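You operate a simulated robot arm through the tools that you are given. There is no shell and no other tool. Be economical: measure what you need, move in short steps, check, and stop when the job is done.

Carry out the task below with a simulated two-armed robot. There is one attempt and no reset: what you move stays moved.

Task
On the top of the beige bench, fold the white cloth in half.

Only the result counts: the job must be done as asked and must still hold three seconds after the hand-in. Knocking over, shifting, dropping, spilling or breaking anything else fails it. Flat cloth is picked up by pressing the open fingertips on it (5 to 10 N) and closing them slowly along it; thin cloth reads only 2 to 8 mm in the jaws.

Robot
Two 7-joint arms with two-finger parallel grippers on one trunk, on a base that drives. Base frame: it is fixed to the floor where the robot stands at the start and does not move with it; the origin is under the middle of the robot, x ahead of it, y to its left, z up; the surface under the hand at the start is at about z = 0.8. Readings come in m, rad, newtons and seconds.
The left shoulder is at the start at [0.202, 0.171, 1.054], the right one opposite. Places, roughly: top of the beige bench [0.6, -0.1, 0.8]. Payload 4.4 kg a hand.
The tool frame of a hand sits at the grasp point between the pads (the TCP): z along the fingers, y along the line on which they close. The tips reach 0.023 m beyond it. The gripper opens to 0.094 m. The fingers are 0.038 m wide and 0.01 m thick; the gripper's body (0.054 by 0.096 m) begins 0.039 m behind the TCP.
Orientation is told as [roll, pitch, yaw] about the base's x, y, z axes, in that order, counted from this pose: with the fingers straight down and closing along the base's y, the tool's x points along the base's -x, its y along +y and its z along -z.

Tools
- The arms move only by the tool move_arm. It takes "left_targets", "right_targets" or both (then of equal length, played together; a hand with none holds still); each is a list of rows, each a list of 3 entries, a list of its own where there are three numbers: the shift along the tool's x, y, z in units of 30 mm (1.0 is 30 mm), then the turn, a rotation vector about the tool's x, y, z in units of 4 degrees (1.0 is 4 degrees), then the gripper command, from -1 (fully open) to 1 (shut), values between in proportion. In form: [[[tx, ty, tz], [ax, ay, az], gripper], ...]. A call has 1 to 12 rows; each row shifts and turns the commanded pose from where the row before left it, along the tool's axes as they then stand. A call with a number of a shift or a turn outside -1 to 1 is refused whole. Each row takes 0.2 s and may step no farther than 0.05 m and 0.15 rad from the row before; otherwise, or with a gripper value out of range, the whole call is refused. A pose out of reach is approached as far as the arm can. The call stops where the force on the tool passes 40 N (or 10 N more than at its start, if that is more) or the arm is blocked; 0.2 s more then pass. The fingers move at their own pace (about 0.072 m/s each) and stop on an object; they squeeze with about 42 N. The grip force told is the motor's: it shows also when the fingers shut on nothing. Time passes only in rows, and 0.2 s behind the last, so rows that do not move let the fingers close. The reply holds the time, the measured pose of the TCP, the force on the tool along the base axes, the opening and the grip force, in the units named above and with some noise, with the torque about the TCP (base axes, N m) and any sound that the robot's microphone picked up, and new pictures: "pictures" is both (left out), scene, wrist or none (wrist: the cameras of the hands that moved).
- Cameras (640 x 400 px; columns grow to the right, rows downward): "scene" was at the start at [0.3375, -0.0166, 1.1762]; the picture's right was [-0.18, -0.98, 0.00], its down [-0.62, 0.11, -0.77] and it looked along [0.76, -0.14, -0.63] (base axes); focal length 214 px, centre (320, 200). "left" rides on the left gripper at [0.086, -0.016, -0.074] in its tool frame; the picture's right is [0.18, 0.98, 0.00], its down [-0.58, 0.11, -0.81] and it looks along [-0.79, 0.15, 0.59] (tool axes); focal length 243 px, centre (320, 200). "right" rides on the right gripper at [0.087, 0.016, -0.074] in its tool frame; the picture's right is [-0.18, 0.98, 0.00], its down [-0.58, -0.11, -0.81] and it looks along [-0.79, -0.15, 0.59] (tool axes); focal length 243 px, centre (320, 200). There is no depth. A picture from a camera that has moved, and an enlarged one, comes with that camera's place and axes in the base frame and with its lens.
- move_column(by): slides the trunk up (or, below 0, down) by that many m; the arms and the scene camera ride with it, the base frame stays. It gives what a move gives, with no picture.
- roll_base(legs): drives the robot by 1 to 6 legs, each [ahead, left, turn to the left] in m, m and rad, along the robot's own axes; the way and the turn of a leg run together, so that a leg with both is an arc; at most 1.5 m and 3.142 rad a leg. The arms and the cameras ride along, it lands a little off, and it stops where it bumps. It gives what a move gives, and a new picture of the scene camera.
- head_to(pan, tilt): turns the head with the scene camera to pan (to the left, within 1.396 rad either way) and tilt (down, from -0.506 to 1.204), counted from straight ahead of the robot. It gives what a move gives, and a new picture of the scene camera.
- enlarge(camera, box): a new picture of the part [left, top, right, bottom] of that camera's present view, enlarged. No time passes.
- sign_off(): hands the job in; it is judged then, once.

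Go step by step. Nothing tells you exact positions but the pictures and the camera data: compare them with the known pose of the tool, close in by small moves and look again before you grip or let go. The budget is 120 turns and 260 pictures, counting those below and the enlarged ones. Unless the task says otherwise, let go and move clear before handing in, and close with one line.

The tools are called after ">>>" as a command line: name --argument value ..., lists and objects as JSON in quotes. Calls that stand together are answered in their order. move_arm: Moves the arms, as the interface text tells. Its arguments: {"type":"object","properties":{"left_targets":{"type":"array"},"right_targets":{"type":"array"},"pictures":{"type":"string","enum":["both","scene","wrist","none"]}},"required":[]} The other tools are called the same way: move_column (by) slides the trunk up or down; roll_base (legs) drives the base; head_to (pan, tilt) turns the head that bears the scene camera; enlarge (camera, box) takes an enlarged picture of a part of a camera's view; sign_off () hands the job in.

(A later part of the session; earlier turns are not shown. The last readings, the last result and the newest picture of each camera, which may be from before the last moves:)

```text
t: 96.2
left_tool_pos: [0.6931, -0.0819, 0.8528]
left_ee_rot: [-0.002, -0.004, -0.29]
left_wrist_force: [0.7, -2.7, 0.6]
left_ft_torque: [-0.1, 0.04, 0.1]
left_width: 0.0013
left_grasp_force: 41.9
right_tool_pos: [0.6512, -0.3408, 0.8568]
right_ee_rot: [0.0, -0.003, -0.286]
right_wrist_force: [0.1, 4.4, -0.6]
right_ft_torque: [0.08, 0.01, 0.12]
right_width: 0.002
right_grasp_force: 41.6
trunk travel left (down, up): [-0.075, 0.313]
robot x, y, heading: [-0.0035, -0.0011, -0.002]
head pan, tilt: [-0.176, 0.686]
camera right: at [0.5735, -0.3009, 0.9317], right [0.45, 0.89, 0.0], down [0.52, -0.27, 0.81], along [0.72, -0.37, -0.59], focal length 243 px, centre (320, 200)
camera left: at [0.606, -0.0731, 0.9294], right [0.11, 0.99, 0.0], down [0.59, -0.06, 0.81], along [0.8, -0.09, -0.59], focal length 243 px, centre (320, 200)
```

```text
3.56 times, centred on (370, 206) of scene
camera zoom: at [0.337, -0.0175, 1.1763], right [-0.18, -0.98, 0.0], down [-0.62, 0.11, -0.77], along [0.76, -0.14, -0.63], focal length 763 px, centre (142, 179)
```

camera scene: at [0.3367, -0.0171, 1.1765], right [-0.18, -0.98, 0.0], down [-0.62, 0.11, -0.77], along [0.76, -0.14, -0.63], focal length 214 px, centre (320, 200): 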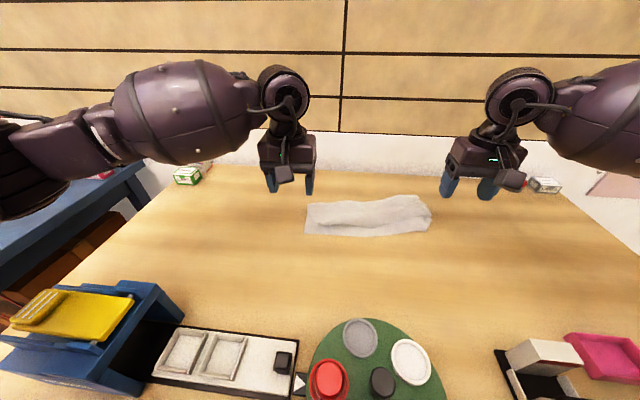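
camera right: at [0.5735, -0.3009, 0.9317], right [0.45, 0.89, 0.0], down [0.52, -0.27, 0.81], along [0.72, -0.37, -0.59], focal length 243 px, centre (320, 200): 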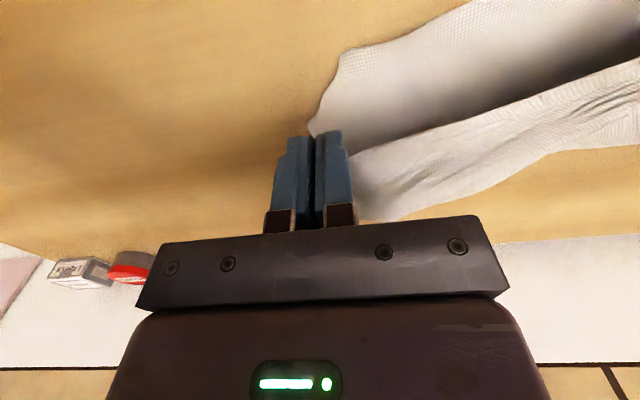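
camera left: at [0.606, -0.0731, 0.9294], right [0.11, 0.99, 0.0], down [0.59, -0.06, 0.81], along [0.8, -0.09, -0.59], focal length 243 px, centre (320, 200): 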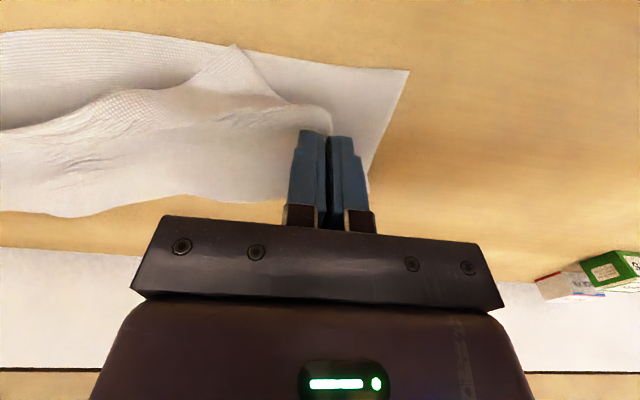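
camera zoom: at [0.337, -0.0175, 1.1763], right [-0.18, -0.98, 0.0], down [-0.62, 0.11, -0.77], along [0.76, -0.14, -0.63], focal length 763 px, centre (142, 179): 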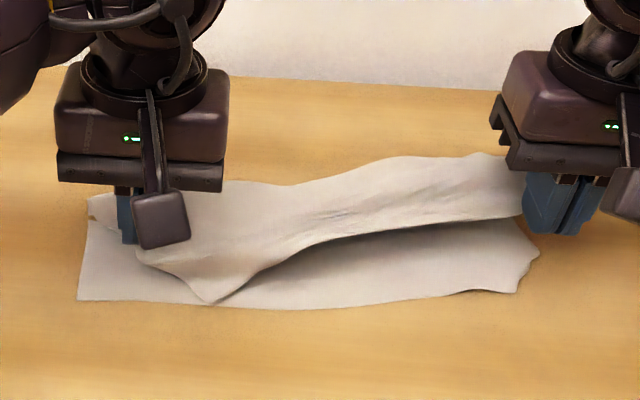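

The left hand has the side point again, but lifting it freed the real corner D, now lying at the near edge. I lift both a bit higher so the tails hang freely toward me, then lay down with a slight forward motion so the tails spread out toward the near edge, and release.

>>> move_arm --left_targets '[[[0.2, 0, -0.8], [0, 0, 0], 1], [[0.4, 0.1, -0.6], [0, 0, 0], 1], [[0.4, 0.1, 0], [0, 0, 0], 1], [[0, 0, 0.4], [0, 0, 0], 1], [[-0.3, 0, 0.6], [0, 0, 0], 1], [[-0.3, 0, 0.6], [0, 0, 0], 1], [[-0.2, 0, 0.4], [0, 0, 0], 1], [[0, 0, 0], [0, 0, 0], 1]]' --right_targets '[[[0.2, 0, -0.8], [0, 0, 0], 1], [[0.4, 0, -0.6], [0, 0, 0], 1], [[0.5, 0, 0], [0, 0, 0], 1], [[0.1, 0, 0.4], [0, 0, 0], 1], [[-0.2, 0, 0.6], [0, 0, 0], 1], [[-0.2, 0, 0.6], [0, 0, 0], 1], [[-0.2, 0, 0.5], [0, 0, 0], 1], [[0, 0, 0], [0, 0, 0], 1]]' --pictures "none"

>>> enlarge --camera "scene" --box '[280, 150, 460, 262]'

>>> enlarge --camera "right" --box '[170, 0, 490, 200]'

```text
t: 98.0
left_tool_pos: [0.6872, -0.0721, 0.8348]
left_ee_rot: [-0.002, -0.004, -0.29]
left_wrist_force: [-1.5, -5.1, 0.8]
left_ft_torque: [-0.12, 0.0, 0.1]
left_width: 0.0016
left_grasp_force: 42.0
right_tool_pos: [0.6361, -0.3355, 0.8344]
right_ee_rot: [0.0, -0.004, -0.287]
right_wrist_force: [-0.8, 5.5, -0.2]
right_ft_torque: [0.09, 0.04, 0.19]
right_width: 0.0021
right_grasp_force: 42.0
trunk travel left (down, up): [-0.075, 0.313]
robot x, y, heading: [0.0016, -0.0045, -0.003]
head pan, tilt: [-0.176, 0.686]
```

```text
3.56 times, centred on (370, 206) of scene
camera zoom: at [0.337, -0.0175, 1.1764], right [-0.18, -0.98, 0.0], down [-0.62, 0.11, -0.77], along [0.76, -0.14, -0.63], focal length 763 px, centre (142, 179)
```

zoom: 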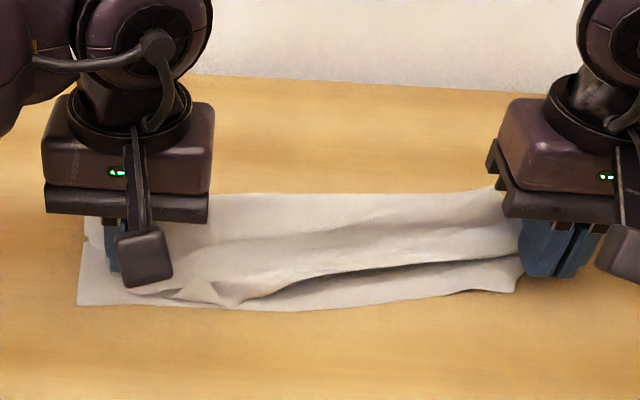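

```text
2.00 times, centred on (330, 100) of right
camera zoom: at [0.5571, -0.2958, 0.91], right [0.45, 0.89, 0.0], down [0.52, -0.27, 0.81], along [0.72, -0.37, -0.59], focal length 485 px, centre (300, 400)
```

zoom: 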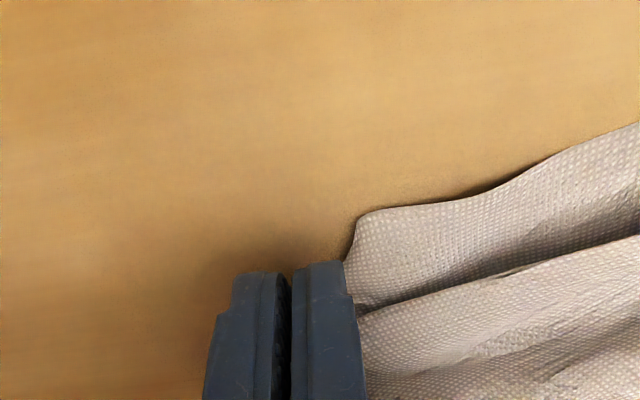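

The hem now lies near the near edge along most of its length. I release both hands gently and rise to inspect.

>>> move_arm --left_targets '[[[0, 0, 0], [0, 0, 0], 0.8], [[0, 0, 0], [0, 0, 0], 0.6], [[0, 0, 0], [0, 0, 0], 0.4], [[0, 0, -0.3], [0, 0, 0], 0.4], [[0, 0, -0.8], [0, 0, 0], 0.4], [[0, 0, -0.9], [0, 0, 0], 0.2], [[0.3, 0.4, -0.9], [0, 0, 0], 0], [[0.9, 0.8, -0.2], [0, 0, 0], -0.1], [[0.9, 0.8, 0], [0, 0, 0], -0.1]]' --right_targets '[[[0, 0, 0], [0, 0, 0], 0.8], [[0, 0, 0], [0, 0, 0], 0.6], [[0, 0, 0], [0, 0, 0], 0.4], [[0, 0, -0.3], [0, 0, 0], 0.4], [[0, 0, -0.8], [0, 0, 0], 0.4], [[0, 0, -0.9], [0, 0, 0], 0.2], [[0.3, -0.4, -0.9], [0, 0, 0], 0], [[0.9, -0.8, -0.2], [0, 0, 0], -0.1], [[0.9, -0.8, 0], [0, 0, 0], -0.1]]' --pictures "none"

>>> enlarge --camera "scene" --box '[290, 160, 450, 260]'

>>> enlarge --camera "right" --box '[280, 0, 640, 225]'

>>> enlarge --camera "left" --box '[0, 0, 360, 225]'

```text
t: 100.0
left_tool_pos: [0.6429, 0.0004, 0.93]
left_ee_rot: [0.0, -0.003, -0.288]
left_wrist_force: [0.7, -0.4, -0.7]
left_ft_torque: [0.01, 0.04, -0.02]
left_width: 0.0519
left_grasp_force: 0.0
right_tool_pos: [0.5586, -0.3735, 0.929]
right_ee_rot: [0.008, -0.001, -0.286]
right_wrist_force: [0.5, -1.1, 2.4]
right_ft_torque: [0.08, 0.06, -0.02]
right_width: 0.0517
right_grasp_force: 0.0
trunk travel left (down, up): [-0.075, 0.313]
robot x, y, heading: [0.0036, -0.0016, 0.002]
head pan, tilt: [-0.176, 0.686]
```

```text
4.00 times, centred on (370, 210) of scene
camera zoom: at [0.3376, -0.0165, 1.1764], right [-0.18, -0.98, 0.0], down [-0.62, 0.11, -0.77], along [0.76, -0.14, -0.63], focal length 858 px, centre (120, 160)
```

zoom: 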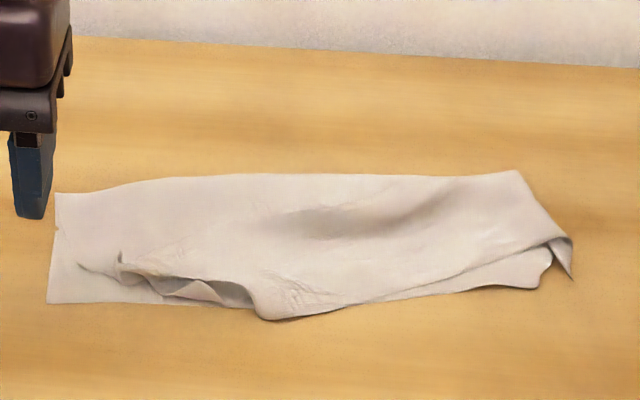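

```text
1.78 times, centred on (460, 112) of right
camera zoom: at [0.4793, -0.3336, 1.0044], right [0.45, 0.89, 0.01], down [0.52, -0.27, 0.81], along [0.72, -0.36, -0.59], focal length 431 px, centre (71, 356)
```

zoom: 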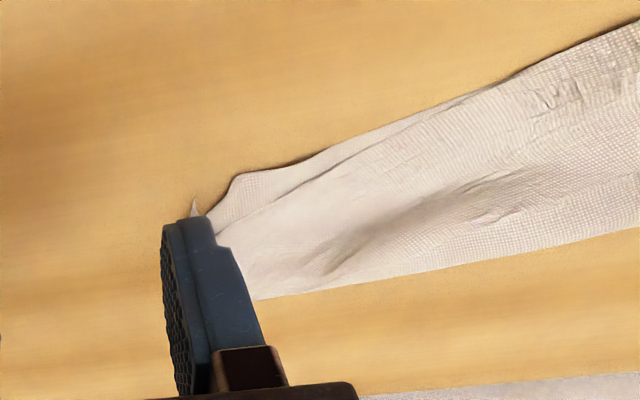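

```text
1.78 times, centred on (180, 112) of left
camera zoom: at [0.5559, 0.0093, 1.0055], right [0.1, 0.99, 0.0], down [0.59, -0.06, 0.81], along [0.8, -0.09, -0.59], focal length 431 px, centre (569, 356)
```

zoom: 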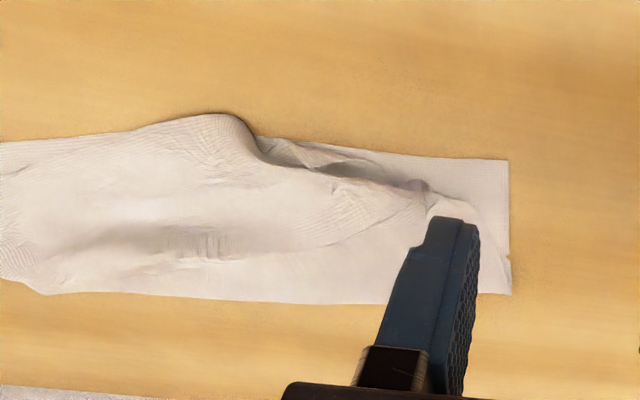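

The folded footprint is now close to a half rectangle. Remaining issues: the left hem corner is crumpled, and the right hem corner pokes out slightly. I zoom in on the left corner.

>>> enlarge --camera "scene" --box '[296, 200, 376, 250]'

```text
8.00 times, centred on (336, 225) of scene
camera zoom: at [0.3376, -0.0165, 1.1764], right [-0.18, -0.98, 0.0], down [-0.62, 0.11, -0.77], along [0.76, -0.14, -0.63], focal length 1716 px, centre (192, 0)
```

zoom: 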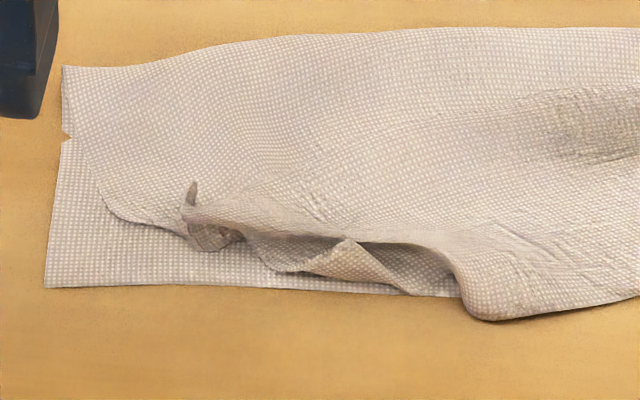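

A standing leaf of the hem near corner D is visible at about s≈0.667, t≈0.07. I pinch it with the left hand from above, to pull the corner out to the near-left corner.

>>> move_arm --left_targets '[[[-0.39, -0.94, 0], [0, 0, 0], -0.1], [[-0.39, -0.94, 0], [0, 0, 0], -0.1], [[-0.39, -0.94, 0], [0, 0, 0], -0.1], [[-0.39, -0.94, 0], [0, 0, 0], -0.1], [[0, 0, 0.8], [0, 0, 0], -0.1], [[0, 0, 0.8], [0, 0, 0], -0.1], [[0, 0, 0.8], [0, 0, 0], -0.1], [[0, 0, 0.4], [0, 0, 0], -0.1]]' --pictures "none"

>>> enlarge --camera "left" --box '[150, 20, 470, 220]'

```text
t: 101.8
left_tool_pos: [0.6575, -0.1189, 0.8424]
left_ee_rot: [-0.001, -0.005, -0.29]
left_wrist_force: [-0.3, 0.2, 0.1]
left_ft_torque: [-0.01, 0.01, -0.01]
left_width: 0.0515
left_grasp_force: 0.1
right_tool_pos: [0.5572, -0.3753, 0.9299]
right_ee_rot: [0.001, -0.001, -0.289]
right_wrist_force: [0.4, 0.4, 0.1]
right_ft_torque: [0.07, 0.0, -0.05]
right_width: 0.0517
right_grasp_force: 0.0
trunk travel left (down, up): [-0.075, 0.313]
robot x, y, heading: [0.0009, 0.0041, -0.005]
head pan, tilt: [-0.176, 0.686]
```

```text
2.00 times, centred on (310, 120) of left
camera zoom: at [0.5704, -0.1111, 0.919], right [0.11, 0.99, 0.0], down [0.59, -0.06, 0.81], along [0.8, -0.09, -0.59], focal length 485 px, centre (340, 360)
```

zoom: 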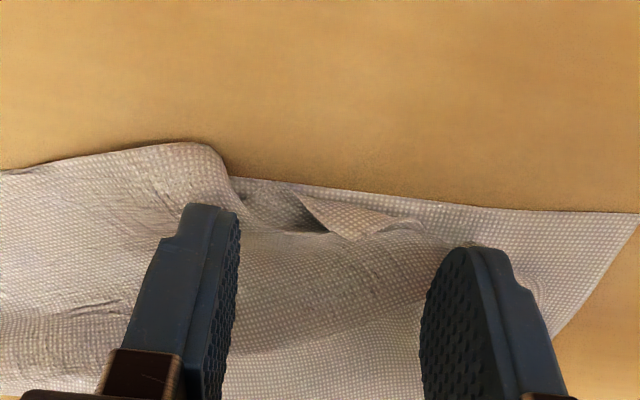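

The leaf is centred between the fingers. I lower, close slowly, and lift slightly.

>>> move_arm --left_targets '[[[0, 0, 0.22], [0, 0, 0], -0.1], [[0, 0, 0.2], [0, 0, 0], 0.1], [[0, 0, 0], [0, 0, 0], 0.25], [[0, 0, 0], [0, 0, 0], 0.4], [[0, 0, 0], [0, 0, 0], 0.55], [[0, 0, 0], [0, 0, 0], 0.7], [[0, 0, 0], [0, 0, 0], 0.85], [[0, 0, 0], [0, 0, 0], 1], [[0, 0, 0], [0, 0, 0], 1], [[0, 0, -0.5], [0, 0, 0], 1], [[0, 0, -0.5], [0, 0, 0], 1]]' --pictures "none"

>>> enlarge --camera "scene" --box '[290, 160, 450, 260]'

>>> enlarge --camera "left" --box '[150, 20, 470, 220]'

```text
t: 104.2
left_tool_pos: [0.6577, -0.1193, 0.8615]
left_ee_rot: [-0.002, -0.002, -0.29]
left_wrist_force: [0.1, 0.4, -0.2]
left_ft_torque: [0.0, 0.01, 0.0]
left_width: 0.0002
left_grasp_force: 42.2
right_tool_pos: [0.5581, -0.3756, 0.9293]
right_ee_rot: [0.001, -0.003, -0.288]
right_wrist_force: [0.3, -0.7, 0.0]
right_ft_torque: [-0.03, -0.01, -0.01]
right_width: 0.0518
right_grasp_force: 0.2
trunk travel left (down, up): [-0.075, 0.313]
robot x, y, heading: [-0.003, 0.0007, -0.005]
head pan, tilt: [-0.176, 0.686]
```

```text
4.00 times, centred on (370, 210) of scene
camera zoom: at [0.3371, -0.0175, 1.1763], right [-0.18, -0.98, 0.0], down [-0.62, 0.11, -0.77], along [0.76, -0.14, -0.63], focal length 858 px, centre (120, 160)
```

zoom: 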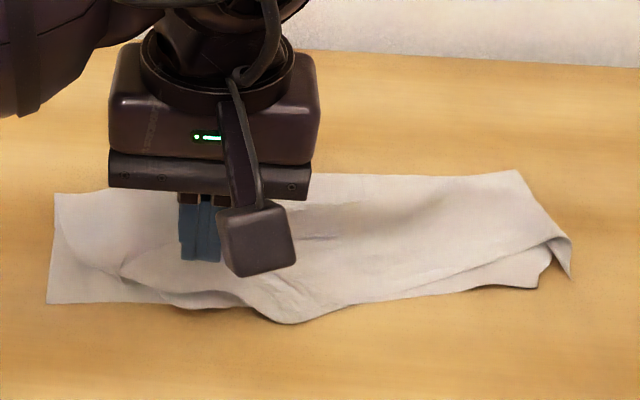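

```text
2.00 times, centred on (310, 120) of left
camera zoom: at [0.5704, -0.1107, 0.9379], right [0.1, 0.99, 0.0], down [0.59, -0.06, 0.81], along [0.8, -0.09, -0.59], focal length 485 px, centre (340, 360)
```

zoom: 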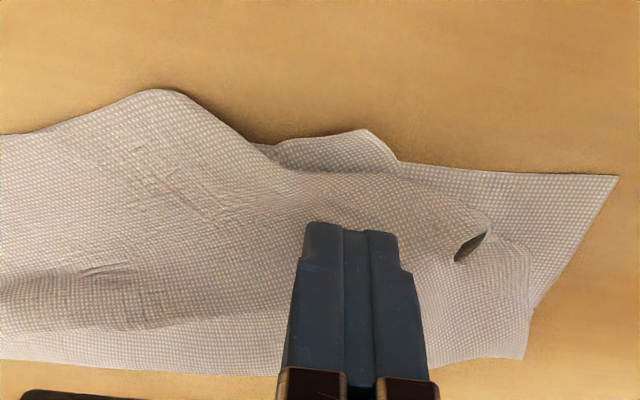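

The pinch slipped, but it pushed corner D out: D now lies flat just over the near edge at about t≈0.075. I shift the hand back to take D's tip over bare table, where the lower layer isn't beneath.

>>> move_arm --left_targets '[[[0, 0, -0.3], [0, 0, 0], 0.7], [[0.87, 0.1, 0], [0, 0, 0], 0.15], [[0, 0, 0.6], [0, 0, 0], 0.15], [[0, 0, 0.6], [0, 0, 0], 0.15], [[0, 0, 0.3], [0, 0, 0], 0.15], [[0, 0, 0.08], [0, 0, 0], 0.15]]' --pictures "none"

>>> enlarge --camera "left" --box '[150, 40, 470, 240]'

```text
t: 105.6
left_tool_pos: [0.6332, -0.1086, 0.8255]
left_ee_rot: [0.0, -0.006, -0.292]
left_wrist_force: [-1.1, 0.5, 11.5]
left_ft_torque: [-0.2, -0.15, -0.01]
left_width: 0.0399
left_grasp_force: 0.1
right_tool_pos: [0.5563, -0.376, 0.9306]
right_ee_rot: [0.001, -0.005, -0.287]
right_wrist_force: [0.0, 0.0, 1.2]
right_ft_torque: [-0.01, 0.03, -0.01]
right_width: 0.0516
right_grasp_force: 0.0
trunk travel left (down, up): [-0.075, 0.313]
robot x, y, heading: [-0.0046, 0.0006, -0.006]
head pan, tilt: [-0.176, 0.686]
```

```text
2.00 times, centred on (310, 140) of left
camera zoom: at [0.5462, -0.1002, 0.901], right [0.11, 0.99, 0.0], down [0.58, -0.06, 0.81], along [0.81, -0.09, -0.59], focal length 485 px, centre (340, 320)
```

zoom: 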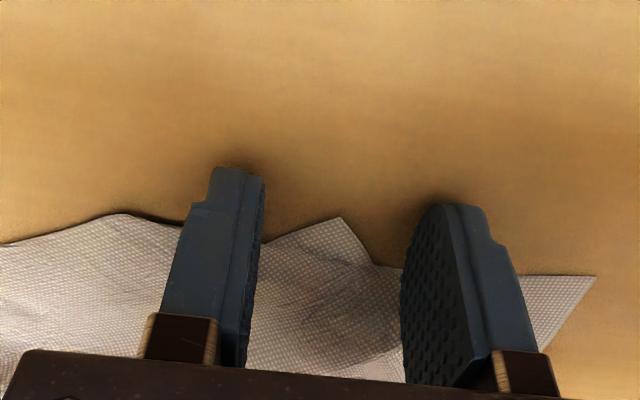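

Corner D is between the fingers. I ease the pressure slightly and close slowly.

>>> move_arm --left_targets '[[[0.1, 0, -0.06], [0, 0, 0], 0.15], [[0, 0, 0], [0, 0, 0], 0.25], [[0, 0, 0], [0, 0, 0], 0.35], [[0, 0, 0], [0, 0, 0], 0.45], [[0, 0, 0], [0, 0, 0], 0.55], [[0, 0, 0], [0, 0, 0], 0.65], [[0, 0, 0], [0, 0, 0], 0.75], [[0, 0, 0], [0, 0, 0], 0.85], [[0, 0, 0], [0, 0, 0], 1], [[0, 0, 0], [0, 0, 0], 1], [[0, 0, -0.4], [0, 0, 0], 1], [[0, 0, -0.4], [0, 0, 0], 1]]' --pictures "none"

>>> enlarge --camera "left" --box '[150, 40, 470, 240]'

```text
t: 108.2
left_tool_pos: [0.6302, -0.1076, 0.8479]
left_ee_rot: [0.001, -0.003, -0.289]
left_wrist_force: [0.4, 0.2, 0.3]
left_ft_torque: [-0.02, 0.0, 0.04]
left_width: 0.0016
left_grasp_force: 42.2
right_tool_pos: [0.5565, -0.3761, 0.9294]
right_ee_rot: [-0.001, -0.005, -0.287]
right_wrist_force: [0.0, -0.7, -0.3]
right_ft_torque: [-0.01, -0.04, 0.0]
right_width: 0.0516
right_grasp_force: 0.1
trunk travel left (down, up): [-0.075, 0.313]
robot x, y, heading: [-0.0014, -0.0016, -0.003]
head pan, tilt: [-0.176, 0.686]
```

```text
2.00 times, centred on (310, 140) of left
camera zoom: at [0.5435, -0.1003, 0.9246], right [0.1, 0.99, 0.0], down [0.59, -0.06, 0.81], along [0.8, -0.09, -0.59], focal length 485 px, centre (340, 320)
```

zoom: 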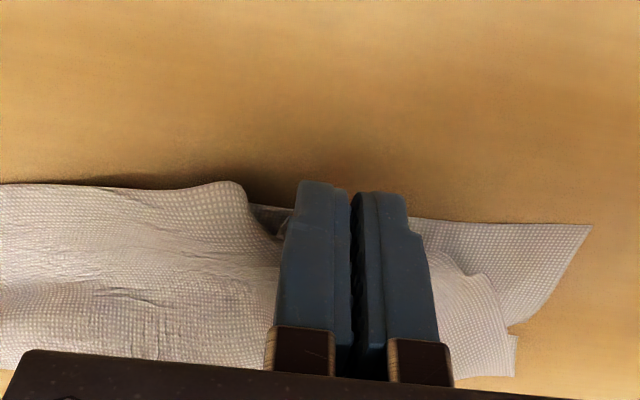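

D is gripped (1.6 mm). I lift it, carry it outward to the near-left corner and lower it there.

>>> move_arm --left_targets '[[[-0.2, 0.1, -0.8], [0, 0, 0], 1], [[-0.2, 0.3, -0.8], [0, 0, 0], 1], [[0, 0.6, -0.2], [0, 0, 0], 1], [[0, 0.6, 0], [0, 0, 0], 1], [[0, 0.5, 0], [0, 0, 0], 1], [[0, 0.4, 0.3], [0, 0, 0], 1], [[0, 0.1, 0.6], [0, 0, 0], 1], [[0.1, 0, 0.6], [0, 0, 0], 1], [[0.1, 0, 0.4], [0, 0, 0], 1], [[0, 0, 0], [0, 0, 0], 1]]' --pictures "none"

>>> enlarge --camera "scene" --box '[280, 160, 450, 266]'

>>> enlarge --camera "left" --box '[0, 0, 480, 240]'

```text
t: 110.4
left_tool_pos: [0.6587, -0.0342, 0.8458]
left_ee_rot: [0.0, -0.004, -0.29]
left_wrist_force: [-0.7, 0.5, 0.8]
left_ft_torque: [0.03, 0.03, 0.03]
left_width: 0.0014
left_grasp_force: 42.4
right_tool_pos: [0.557, -0.3754, 0.9299]
right_ee_rot: [0.0, -0.004, -0.289]
right_wrist_force: [-0.1, -0.2, 0.1]
right_ft_torque: [-0.02, -0.02, 0.02]
right_width: 0.0515
right_grasp_force: 0.0
trunk travel left (down, up): [-0.075, 0.313]
robot x, y, heading: [0.0028, 0.0057, 0.001]
head pan, tilt: [-0.176, 0.686]
```

```text
3.76 times, centred on (365, 213) of scene
camera zoom: at [0.3372, -0.0175, 1.1763], right [-0.18, -0.98, 0.0], down [-0.62, 0.11, -0.77], along [0.76, -0.14, -0.63], focal length 807 px, centre (151, 151)
```

zoom: 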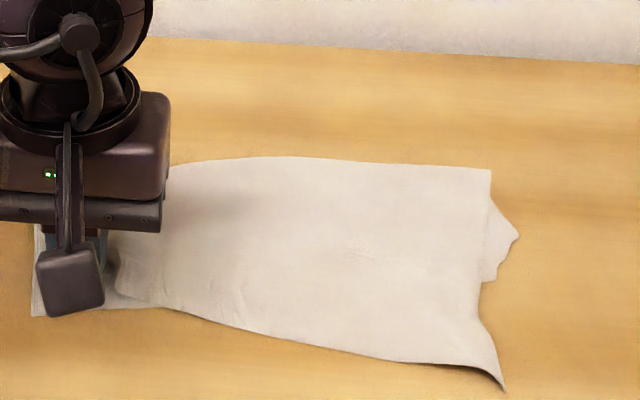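

```text
1.33 times, centred on (240, 120) of left
camera zoom: at [0.5708, -0.0257, 0.9218], right [0.1, 0.99, 0.0], down [0.59, -0.06, 0.81], along [0.8, -0.09, -0.59], focal length 324 px, centre (427, 307)
```

zoom: 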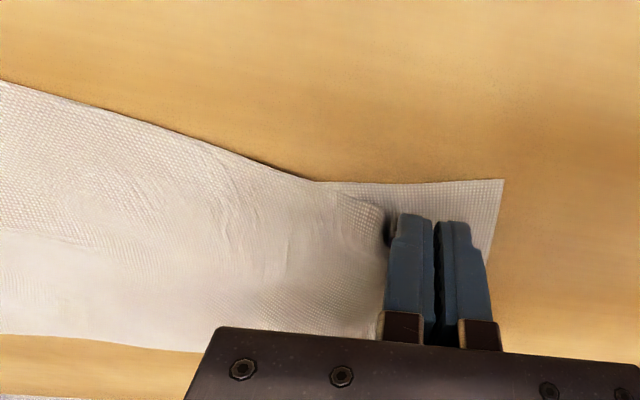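

Excellent: the upper layer is now smooth, with D at the near-left corner. On the right, the lower corner B juts out at about (0.66,-0.32) while C extends too far toward me, so I'll pull B toward the robot. I move the right hand over B while the left lowers and keeps D anchored.

>>> move_arm --left_targets '[[[0, 0, 0.25], [0, 0, 0], 1], [[0, 0, 0.2], [0, 0, 0], 1], [[0, 0, 0], [0, 0, 0], 1], [[0, 0, 0], [0, 0, 0], 1], [[0, 0, 0], [0, 0, 0], 1], [[0, 0, 0], [0, 0, 0], 1], [[0, 0, 0], [0, 0, 0], 1]]' --right_targets '[[[-0.69, 0.64, 0], [0, 0, 0], 0.1], [[-0.69, 0.64, 0], [0, 0, 0], 0.36], [[-0.69, 0.64, 0], [0, 0, 0], 0.36], [[-0.69, 0.64, 0], [0, 0, 0], 0.36], [[0, 0, 0.9], [0, 0, 0], 0.36], [[0, 0, 0.9], [0, 0, 0], 0.36], [[0, 0, 0.9], [0, 0, 0], 0.36]]' --pictures "none"

>>> enlarge --camera "right" --box '[160, 20, 480, 220]'

```text
t: 112.0
left_tool_pos: [0.659, -0.0346, 0.8303]
left_ee_rot: [-0.001, 0.0, -0.288]
left_wrist_force: [-0.8, -0.7, 0.4]
left_ft_torque: [-0.02, 0.0, 0.02]
left_width: 0.0013
left_grasp_force: 42.0
right_tool_pos: [0.6603, -0.3252, 0.8464]
right_ee_rot: [-0.002, -0.001, -0.285]
right_wrist_force: [-0.2, -0.2, 0.8]
right_ft_torque: [-0.01, -0.04, 0.0]
right_width: 0.0299
right_grasp_force: 0.0
trunk travel left (down, up): [-0.075, 0.313]
robot x, y, heading: [-0.0002, -0.0013, -0.001]
head pan, tilt: [-0.176, 0.686]
```

```text
2.00 times, centred on (320, 120) of right
camera zoom: at [0.5812, -0.2848, 0.9211], right [0.45, 0.89, 0.0], down [0.53, -0.27, 0.81], along [0.72, -0.37, -0.59], focal length 485 px, centre (320, 360)
```

zoom: 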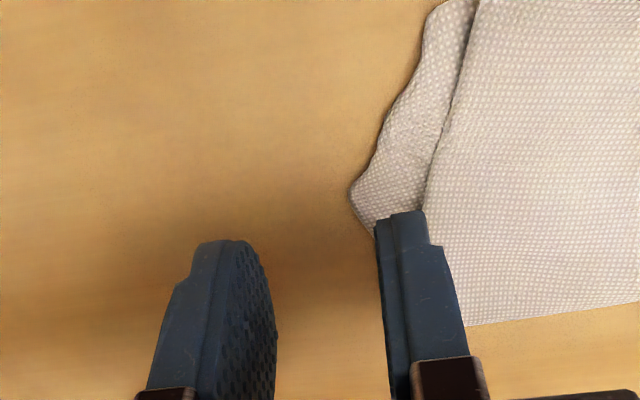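

The jut is just a bulge of the lower layer's side; the real B may lie nearer. I check the near-right area before acting.

>>> move_arm --right_targets '[[[0.5, -0.8, -0.8], [0, 0, 0], 0.36], [[0.9, -0.9, -0.8], [0, 0, 0], 0.36], [[0.9, -0.9, 0], [0, 0, 0], 0.36], [[0.9, 0, 0], [0, 0, 0], 0.36]]' --pictures "none"

>>> enlarge --camera "scene" --box '[340, 180, 440, 270]'

>>> enlarge --camera "right" --box '[240, 0, 640, 250]'

```text
t: 113.0
left_tool_pos: [0.6577, -0.0337, 0.8317]
left_ee_rot: [-0.002, -0.002, -0.289]
left_wrist_force: [0.5, -0.6, -0.2]
left_ft_torque: [-0.01, -0.03, 0.06]
left_width: 0.0014
left_grasp_force: 41.8
right_tool_pos: [0.5444, -0.3729, 0.896]
right_ee_rot: [-0.002, -0.004, -0.286]
right_wrist_force: [-0.3, 0.3, -0.5]
right_ft_torque: [-0.01, -0.01, -0.03]
right_width: 0.0302
right_grasp_force: 0.1
trunk travel left (down, up): [-0.075, 0.313]
robot x, y, heading: [-0.0008, 0.0015, -0.003]
head pan, tilt: [-0.176, 0.686]
```

```text
4.44 times, centred on (390, 225) of scene
camera zoom: at [0.3375, -0.017, 1.1761], right [-0.18, -0.98, 0.0], down [-0.62, 0.11, -0.77], along [0.76, -0.14, -0.63], focal length 953 px, centre (9, 89)
```

zoom: 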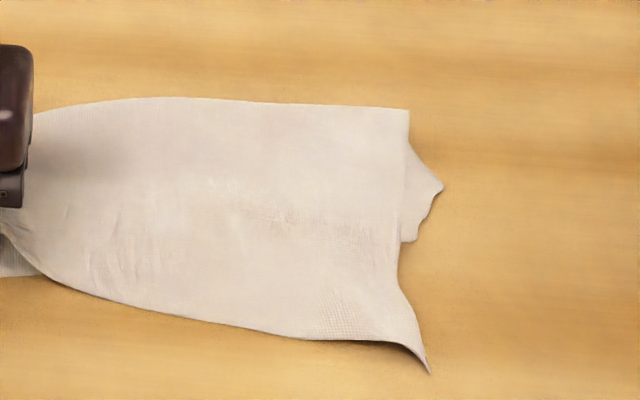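

```text
1.60 times, centred on (440, 125) of right
camera zoom: at [0.4658, -0.3318, 0.9701], right [0.45, 0.89, 0.0], down [0.52, -0.27, 0.81], along [0.72, -0.37, -0.59], focal length 388 px, centre (128, 320)
```

zoom: 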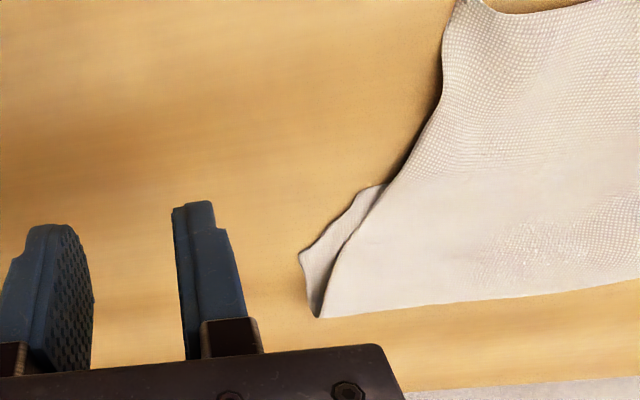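

Only B's very corner is tucked under; the lower layer is otherwise in place, while upper corner C reaches about 5 cm too far toward me and inward. C lies over bare table, easy to grip by its tip. I position the right hand at C.

>>> move_arm --right_targets '[[[0.187, 0.807, 0], [0, 0, 0], 0.15], [[0.187, 0.807, 0], [0, 0, 0], 0.15], [[0.187, 0.807, 0], [0, 0, 0], 0.15], [[0.187, 0.807, 0], [0, 0, 0], 0.15], [[0.187, 0.807, 0], [0, 0, 0], 0.15], [[0, 0, 0.9], [0, 0, 0], 0.15], [[0, 0, 0.9], [0, 0, 0], 0.15], [[0, 0, 0.35], [0, 0, 0], 0.15]]' --pictures "none"

>>> enlarge --camera "right" --box '[160, 40, 480, 240]'

```text
t: 114.8
left_tool_pos: [0.6587, -0.0361, 0.8314]
left_ee_rot: [-0.001, -0.002, -0.29]
left_wrist_force: [-0.1, 0.2, 0.2]
left_ft_torque: [-0.03, 0.02, 0.01]
left_width: 0.0013
left_grasp_force: 41.8
right_tool_pos: [0.5513, -0.2487, 0.8303]
right_ee_rot: [-0.001, -0.002, -0.287]
right_wrist_force: [0.1, -0.1, 0.0]
right_ft_torque: [0.01, 0.02, 0.01]
right_width: 0.0402
right_grasp_force: 0.1
trunk travel left (down, up): [-0.075, 0.313]
robot x, y, heading: [0.0025, -0.0002, -0.002]
head pan, tilt: [-0.176, 0.686]
```

```text
2.00 times, centred on (320, 140) of right
camera zoom: at [0.4733, -0.2083, 0.9045], right [0.45, 0.89, 0.0], down [0.52, -0.27, 0.81], along [0.72, -0.37, -0.59], focal length 485 px, centre (320, 320)
```

zoom: 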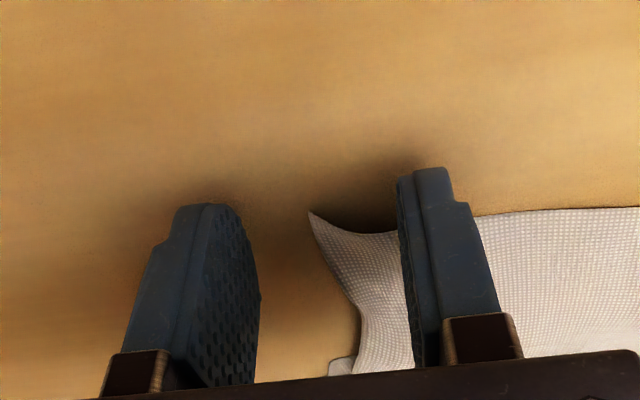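

Corner C's tip sits right between the fingers. I press lightly and close slowly.

>>> move_arm --right_targets '[[[0, 0, 0.12], [0, 0, 0], 0.15], [[0, 0, 0.08], [0, 0, 0], 0.15], [[0, 0, 0], [0, 0, 0], 0.25], [[0, 0, 0], [0, 0, 0], 0.35], [[0, 0, 0], [0, 0, 0], 0.45], [[0, 0, 0], [0, 0, 0], 0.55], [[0, 0, 0], [0, 0, 0], 0.65], [[0, 0, 0], [0, 0, 0], 0.75], [[0, 0, 0], [0, 0, 0], 0.85], [[0, 0, 0], [0, 0, 0], 1], [[0, 0, 0], [0, 0, 0], 1], [[0, 0, -0.5], [0, 0, 0], 1]]' --pictures "none"

>>> enlarge --camera "right" --box '[160, 40, 480, 240]'

```text
t: 117.4
left_tool_pos: [0.6579, -0.0342, 0.8318]
left_ee_rot: [-0.001, -0.003, -0.289]
left_wrist_force: [0.5, 1.2, 0.3]
left_ft_torque: [0.01, -0.01, 0.03]
left_width: 0.0017
left_grasp_force: 42.6
right_tool_pos: [0.5513, -0.2486, 0.8396]
right_ee_rot: [0.001, -0.002, -0.285]
right_wrist_force: [-0.2, 0.3, 0.2]
right_ft_torque: [-0.01, -0.03, 0.03]
right_width: 0.0013
right_grasp_force: 42.2
trunk travel left (down, up): [-0.075, 0.313]
robot x, y, heading: [0.0013, 0.0017, -0.001]
head pan, tilt: [-0.176, 0.686]
```

```text
2.00 times, centred on (320, 140) of right
camera zoom: at [0.4728, -0.2088, 0.9143], right [0.45, 0.89, 0.0], down [0.52, -0.27, 0.81], along [0.72, -0.37, -0.59], focal length 485 px, centre (320, 320)
```

zoom: 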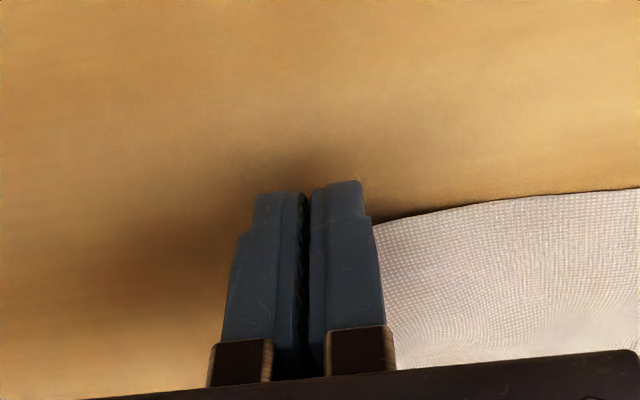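

Both hem corners are now held by their true tips. I lift the whole sheet to hang it once more (this also frees the tucked B corner) and then lay and fold it cleanly.

>>> move_arm --left_targets '[[[0.114, 0, -0.8], [0, 0, 0], 1], [[0.114, 0, -0.8], [0, 0, 0], 1], [[0.114, 0, -0.8], [0, 0, 0], 1], [[0.114, 0, -0.8], [0, 0, 0], 1], [[0.114, 0, -0.8], [0, 0, 0], 1], [[0.114, 0, -0.8], [0, 0, 0], 1], [[0.114, 0, -0.8], [0, 0, 0], 1], [[0.114, 0, -0.8], [0, 0, 0], 1], [[0.114, 0, -0.8], [0, 0, 0], 1], [[0.114, 0, -0.8], [0, 0, 0], 1], [[0.114, 0, -0.8], [0, 0, 0], 1], [[0.114, 0, -0.8], [0, 0, 0], 1]]' --right_targets '[[[0, -0.173, -0.78], [0, 0, 0], 1], [[0, -0.173, -0.78], [0, 0, 0], 1], [[0, -0.173, -0.78], [0, 0, 0], 1], [[0, -0.173, -0.78], [0, 0, 0], 1], [[0, -0.173, -0.78], [0, 0, 0], 1], [[0, -0.173, -0.78], [0, 0, 0], 1], [[0, -0.173, -0.78], [0, 0, 0], 1], [[0, -0.173, -0.78], [0, 0, 0], 1], [[0, -0.173, -0.78], [0, 0, 0], 1], [[0, -0.173, -0.78], [0, 0, 0], 1], [[0, -0.173, -0.78], [0, 0, 0], 1], [[0, -0.173, -0.78], [0, 0, 0], 1]]' --pictures "scene"

```text
t: 120.0
left_tool_pos: [0.6176, -0.0233, 1.1218]
left_ee_rot: [-0.002, -0.006, -0.29]
left_wrist_force: [-5.5, -17.6, -0.4]
left_ft_torque: [-0.4, 0.11, -0.23]
left_width: 0.0014
left_grasp_force: 41.7
right_tool_pos: [0.5335, -0.3084, 1.122]
right_ee_rot: [0.002, -0.003, -0.288]
right_wrist_force: [5.0, 18.5, 0.4]
right_ft_torque: [0.45, -0.14, 0.39]
right_width: 0.0012
right_grasp_force: 42.0
trunk travel left (down, up): [-0.075, 0.313]
robot x, y, heading: [0.002, -0.0048, -0.008]
head pan, tilt: [-0.176, 0.686]
camera scene: at [0.3361, -0.0175, 1.1768], right [-0.18, -0.98, 0.0], down [-0.62, 0.11, -0.77], along [0.76, -0.14, -0.63], focal length 214 px, centre (320, 200)
```

scene: 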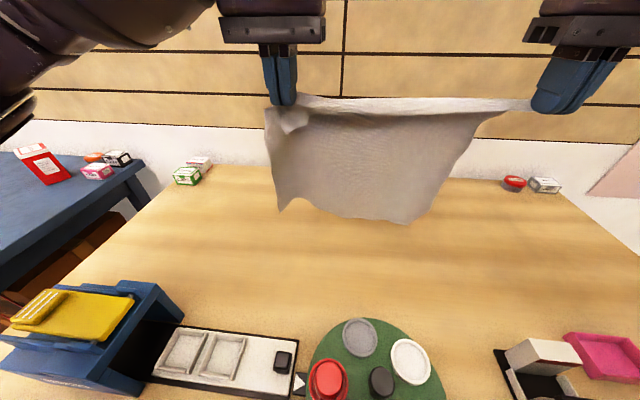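

The hem is taut and almost straight between the hands. I relax slightly, move up a little, and check how the lower edge hangs.

>>> move_arm --left_targets '[[[0, -0.1, 0], [0, 0, 0], 1], [[0, 0, 0], [0, 0, 0], 1], [[0, 0, 0], [0, 0, 0], 1]]' --right_targets '[[[0, 0.12, 0], [0, 0, 0], 1], [[0, 0, 0], [0, 0, 0], 1], [[0, 0, 0], [0, 0, 0], 1]]' --pictures "none"

>>> enlarge --camera "scene" --box '[240, 70, 560, 270]'

>>> enlarge --camera "left" --box '[0, 0, 400, 250]'

```text
t: 120.8
left_tool_pos: [0.6173, -0.0242, 1.1188]
left_ee_rot: [-0.001, -0.003, -0.29]
left_wrist_force: [-2.0, -9.7, 0.1]
left_ft_torque: [-0.22, 0.04, -0.05]
left_width: 0.0015
left_grasp_force: 41.8
right_tool_pos: [0.5353, -0.3059, 1.1204]
right_ee_rot: [-0.002, -0.002, -0.287]
right_wrist_force: [1.8, 8.7, 0.3]
right_ft_torque: [0.2, -0.07, 0.17]
right_width: 0.0014
right_grasp_force: 42.0
trunk travel left (down, up): [-0.075, 0.313]
robot x, y, heading: [-0.0026, 0.0022, -0.002]
head pan, tilt: [-0.176, 0.686]
```

```text
2.00 times, centred on (400, 170) of scene
camera zoom: at [0.3373, -0.0175, 1.1762], right [-0.18, -0.98, 0.0], down [-0.62, 0.11, -0.77], along [0.76, -0.14, -0.63], focal length 429 px, centre (160, 260)
```

zoom: 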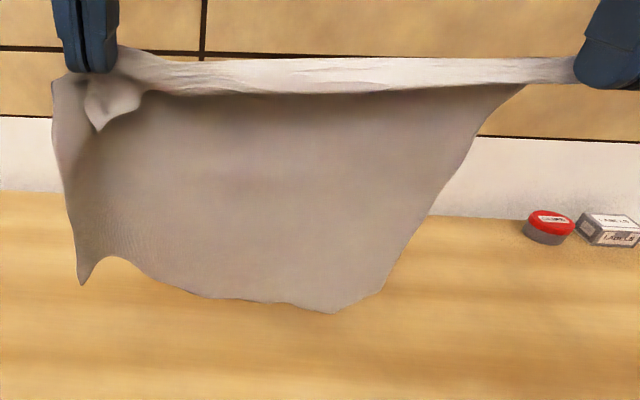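

```text
1.60 times, centred on (200, 125) of left
camera zoom: at [0.531, -0.0171, 1.1962], right [0.1, 0.99, 0.0], down [0.59, -0.06, 0.81], along [0.8, -0.09, -0.59], focal length 388 px, centre (512, 320)
```

zoom: 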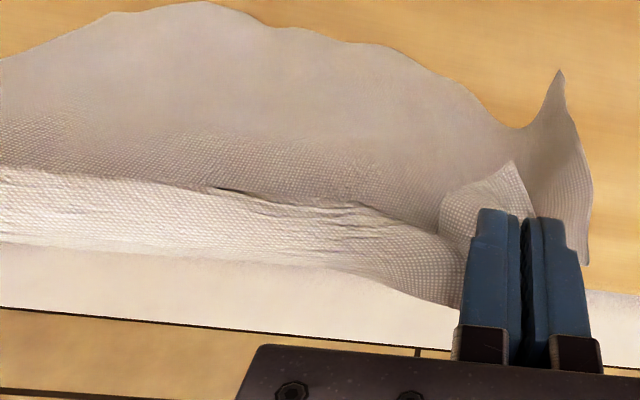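

The panels hang about 0.2 m again with the hem turned forward at the hands. I repeat the lay-down that worked, touching down with forward motion and dragging slightly to straighten the lower edge.

>>> move_arm --left_targets '[[[0, 0, 0.85], [0, 0, 0], 1], [[0, 0, 0.85], [0, 0, 0], 1], [[-0.6, 0, 0.5], [0, 0, 0], 1], [[-0.8, 0, 0.7], [0, 0, 0], 1], [[-0.8, 0, 0.75], [0, 0, 0], 1], [[-0.8, 0, 0.75], [0, 0, 0], 1], [[-0.8, 0, 0.75], [0, 0, 0], 1], [[-0.8, 0, 0.5], [0, 0, 0], 1], [[-0.8, 0, 0.3], [0, 0, 0], 1], [[-0.8, 0, 0.2], [0, 0, 0], 1], [[0, 0, 0], [0, 0, 0], 1]]' --right_targets '[[[0, 0, 0.85], [0, 0, 0], 1], [[0, 0, 0.85], [0, 0, 0], 1], [[-0.6, 0, 0.5], [0, 0, 0], 1], [[-0.8, 0, 0.7], [0, 0, 0], 1], [[-0.8, 0, 0.75], [0, 0, 0], 1], [[-0.8, 0, 0.75], [0, 0, 0], 1], [[-0.8, 0, 0.75], [0, 0, 0], 1], [[-0.8, 0, 0.5], [0, 0, 0], 1], [[-0.8, 0, 0.3], [0, 0, 0], 1], [[-0.8, 0, 0.2], [0, 0, 0], 1], [[0, 0, 0], [0, 0, 0], 1]]' --pictures "none"

>>> enlarge --camera "scene" --box '[270, 140, 470, 265]'

```text
t: 123.2
left_tool_pos: [0.7953, -0.0789, 0.9353]
left_ee_rot: [0.0, -0.006, -0.292]
left_wrist_force: [-2.8, -8.3, -0.1]
left_ft_torque: [-0.22, 0.07, -0.09]
left_width: 0.0013
left_grasp_force: 41.9
right_tool_pos: [0.7144, -0.3585, 0.9377]
right_ee_rot: [0.001, -0.004, -0.286]
right_wrist_force: [2.5, 8.8, 0.0]
right_ft_torque: [0.2, -0.09, 0.18]
right_width: 0.0013
right_grasp_force: 41.9
trunk travel left (down, up): [-0.075, 0.313]
robot x, y, heading: [-0.0024, 0.0011, -0.005]
head pan, tilt: [-0.176, 0.686]
```

```text
3.20 times, centred on (370, 202) of scene
camera zoom: at [0.3367, -0.0174, 1.1765], right [-0.18, -0.98, 0.0], down [-0.62, 0.11, -0.77], along [0.76, -0.14, -0.63], focal length 686 px, centre (160, 192)
```

zoom: 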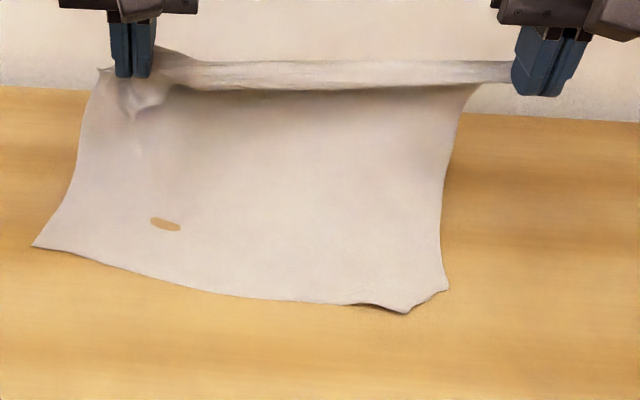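

The sheet lies well, though the lower edge is shifted about 5 cm to the left relative to the hands. I fold back toward the robot while shifting both hands left to match the corners.

>>> move_arm --left_targets '[[[-0.2, 0, 0.45], [0, 0, 0], 1], [[-0.2, 0, 0.45], [0, 0, 0], 1], [[0.5, 0.28, 0], [0, 0, 0], 1], [[0.5, 0.28, 0.3], [0, 0, 0], 1], [[0.45, 0.28, 0.47], [0, 0, 0], 1], [[0.35, 0.28, 0.55], [0, 0, 0], 1], [[0.2, 0.28, 0.6], [0, 0, 0], 1], [[0.1, 0.2, 0.4], [0, 0, 0], 1], [[0, 0, 0], [0, 0, 0], 1]]' --right_targets '[[[-0.2, 0, 0.45], [0, 0, 0], 1], [[-0.2, 0, 0.45], [0, 0, 0], 1], [[0.65, 0.32, 0], [0, 0, 0], 1], [[0.65, 0.32, 0.3], [0, 0, 0], 1], [[0.55, 0.32, 0.47], [0, 0, 0], 1], [[0.45, 0.3, 0.55], [0, 0, 0], 1], [[0.3, 0.3, 0.6], [0, 0, 0], 1], [[0.15, 0.3, 0.4], [0, 0, 0], 1], [[0, 0, 0], [0, 0, 0], 1]]' --pictures "none"

>>> enlarge --camera "scene" --box '[270, 140, 470, 265]'

>>> enlarge --camera "left" --box '[0, 0, 480, 240]'

```text
t: 125.2
left_tool_pos: [0.7593, -0.0193, 0.8387]
left_ee_rot: [-0.001, -0.004, -0.29]
left_wrist_force: [-1.4, -2.3, -0.1]
left_ft_torque: [-0.06, 0.04, -0.02]
left_width: 0.0012
left_grasp_force: 42.4
right_tool_pos: [0.6623, -0.2835, 0.841]
right_ee_rot: [0.0, -0.003, -0.288]
right_wrist_force: [-0.4, 3.1, 0.0]
right_ft_torque: [0.08, -0.04, 0.05]
right_width: 0.0011
right_grasp_force: 41.7
trunk travel left (down, up): [-0.075, 0.313]
robot x, y, heading: [-0.001, 0.0024, 0.001]
head pan, tilt: [-0.176, 0.686]
```

```text
3.20 times, centred on (370, 202) of scene
camera zoom: at [0.337, -0.0175, 1.1764], right [-0.18, -0.98, 0.0], down [-0.62, 0.11, -0.77], along [0.76, -0.14, -0.63], focal length 686 px, centre (160, 192)
```

zoom: 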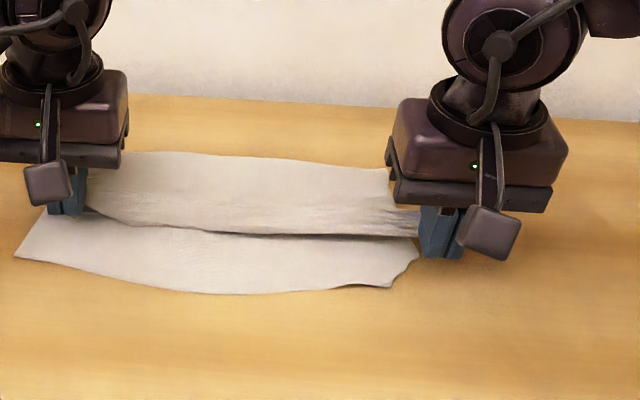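

```text
1.33 times, centred on (240, 120) of left
camera zoom: at [0.6728, -0.0099, 0.9159], right [0.1, 0.99, 0.0], down [0.59, -0.06, 0.81], along [0.8, -0.09, -0.59], focal length 324 px, centre (427, 307)
```

zoom: 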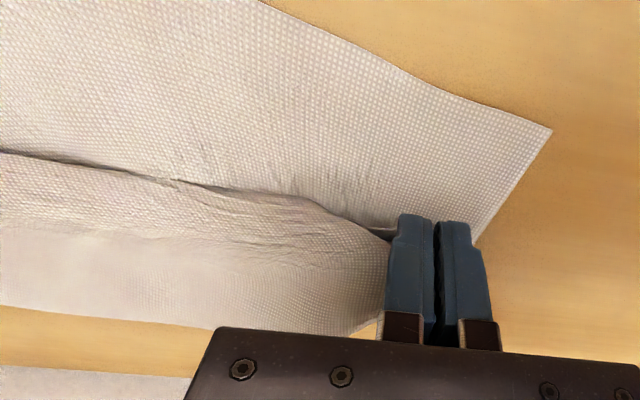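

This is the cleanest fold so far: straight hem, smooth layers. The hem just needs to come about 4–5 cm further toward the near edge, so I lift slightly and pull both hands toward the robot.

>>> move_arm --left_targets '[[[0.1, 0, -0.4], [0, 0, 0], 1], [[0.3, 0.1, 0], [0, 0, 0], 1], [[0.4, 0.1, 0], [0, 0, 0], 1], [[0.4, 0.1, 0], [0, 0, 0], 1], [[0.3, 0, 0.2], [0, 0, 0], 1], [[0.1, 0, 0.3], [0, 0, 0], 1], [[0, 0, 0], [0, 0, 0], 1]]' --right_targets '[[[0.1, 0, -0.4], [0, 0, 0], 1], [[0.3, 0, 0], [0, 0, 0], 1], [[0.4, 0, 0], [0, 0, 0], 1], [[0.3, 0, 0], [0, 0, 0], 1], [[0.2, 0, 0.2], [0, 0, 0], 1], [[0.1, 0, 0.3], [0, 0, 0], 1], [[0, 0, 0], [0, 0, 0], 1]]' --pictures "none"

>>> enlarge --camera "scene" --box '[270, 140, 470, 265]'

```text
t: 126.8
left_tool_pos: [0.7188, 0.003, 0.8358]
left_ee_rot: [-0.002, -0.004, -0.29]
left_wrist_force: [-3.4, -9.2, 0.7]
left_ft_torque: [-0.26, 0.07, -0.1]
left_width: 0.0014
left_grasp_force: 41.9
right_tool_pos: [0.6226, -0.2727, 0.838]
right_ee_rot: [0.001, -0.004, -0.287]
right_wrist_force: [2.6, 9.0, 0.2]
right_ft_torque: [0.28, -0.13, 0.17]
right_width: 0.0014
right_grasp_force: 41.4
trunk travel left (down, up): [-0.075, 0.313]
robot x, y, heading: [-0.0009, -0.005, -0.003]
head pan, tilt: [-0.176, 0.686]
```

```text
3.20 times, centred on (370, 202) of scene
camera zoom: at [0.3372, -0.0175, 1.1762], right [-0.18, -0.98, 0.0], down [-0.62, 0.11, -0.77], along [0.76, -0.14, -0.63], focal length 686 px, centre (160, 192)
```

zoom: 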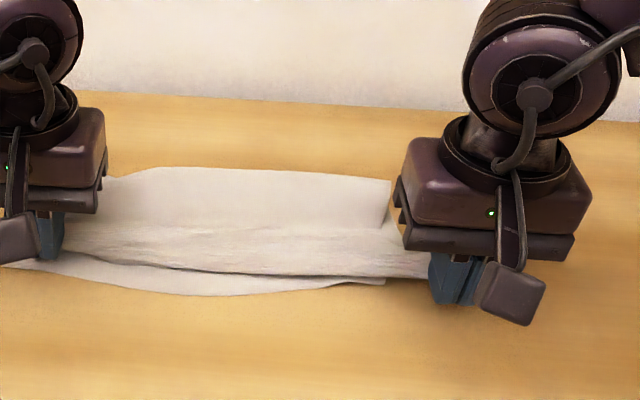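

The hem now sits within about 2 cm of the near edge along its length, corners matched. I relax the tension, touch down, open slowly, and lift straight up.

>>> move_arm --left_targets '[[[0.1, -0.12, 0.1], [0, 0, 0], 1], [[0, 0, 0.1], [0, 0, 0], 1], [[0, 0, 0], [0, 0, 0], 0.85], [[0, 0, 0], [0, 0, 0], 0.7], [[0, 0, 0], [0, 0, 0], 0.55], [[0, 0, -0.3], [0, 0, 0], 0.5], [[0, 0, -0.8], [0, 0, 0], 0.5], [[0, 0, -0.9], [0, 0, 0], 0.5], [[0, 0.3, -0.9], [0, 0, 0], 0.3], [[0.5, 0.9, 0], [0, 0, 0], 0], [[0.5, 0.9, 0], [0, 0, 0], 0]]' --right_targets '[[[0, 0.12, 0.1], [0, 0, 0], 1], [[0, 0, 0.15], [0, 0, 0], 1], [[0, 0, 0], [0, 0, 0], 0.85], [[0, 0, 0], [0, 0, 0], 0.7], [[0, 0, 0], [0, 0, 0], 0.55], [[0, 0, -0.3], [0, 0, 0], 0.5], [[0, 0, -0.8], [0, 0, 0], 0.5], [[0, 0, -0.9], [0, 0, 0], 0.5], [[0, -0.3, -0.9], [0, 0, 0], 0.3], [[0.5, -0.9, 0], [0, 0, 0], 0], [[0.5, -0.9, 0], [0, 0, 0], 0]]' --pictures "none"

>>> enlarge --camera "scene" --box '[270, 150, 446, 260]'

```text
t: 129.2
left_tool_pos: [0.7035, 0.0691, 0.9189]
left_ee_rot: [0.001, -0.004, -0.29]
left_wrist_force: [-0.3, 0.2, -0.2]
left_ft_torque: [-0.02, -0.04, -0.02]
left_width: 0.0471
left_grasp_force: 0.0
right_tool_pos: [0.5753, -0.3199, 0.917]
right_ee_rot: [-0.001, -0.004, -0.286]
right_wrist_force: [-0.2, 0.4, 0.2]
right_ft_torque: [0.03, 0.01, -0.02]
right_width: 0.047
right_grasp_force: 0.1
trunk travel left (down, up): [-0.075, 0.313]
robot x, y, heading: [-0.001, 0.0033, -0.0]
head pan, tilt: [-0.176, 0.686]
```

```text
3.64 times, centred on (358, 205) of scene
camera zoom: at [0.3366, -0.0177, 1.1765], right [-0.18, -0.98, 0.0], down [-0.62, 0.11, -0.77], along [0.76, -0.14, -0.63], focal length 780 px, centre (182, 182)
```

zoom: 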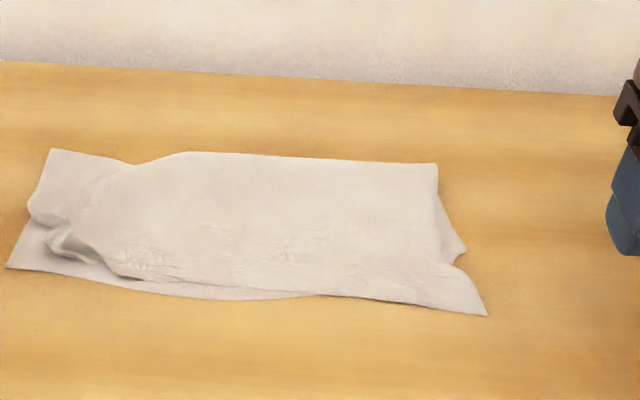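

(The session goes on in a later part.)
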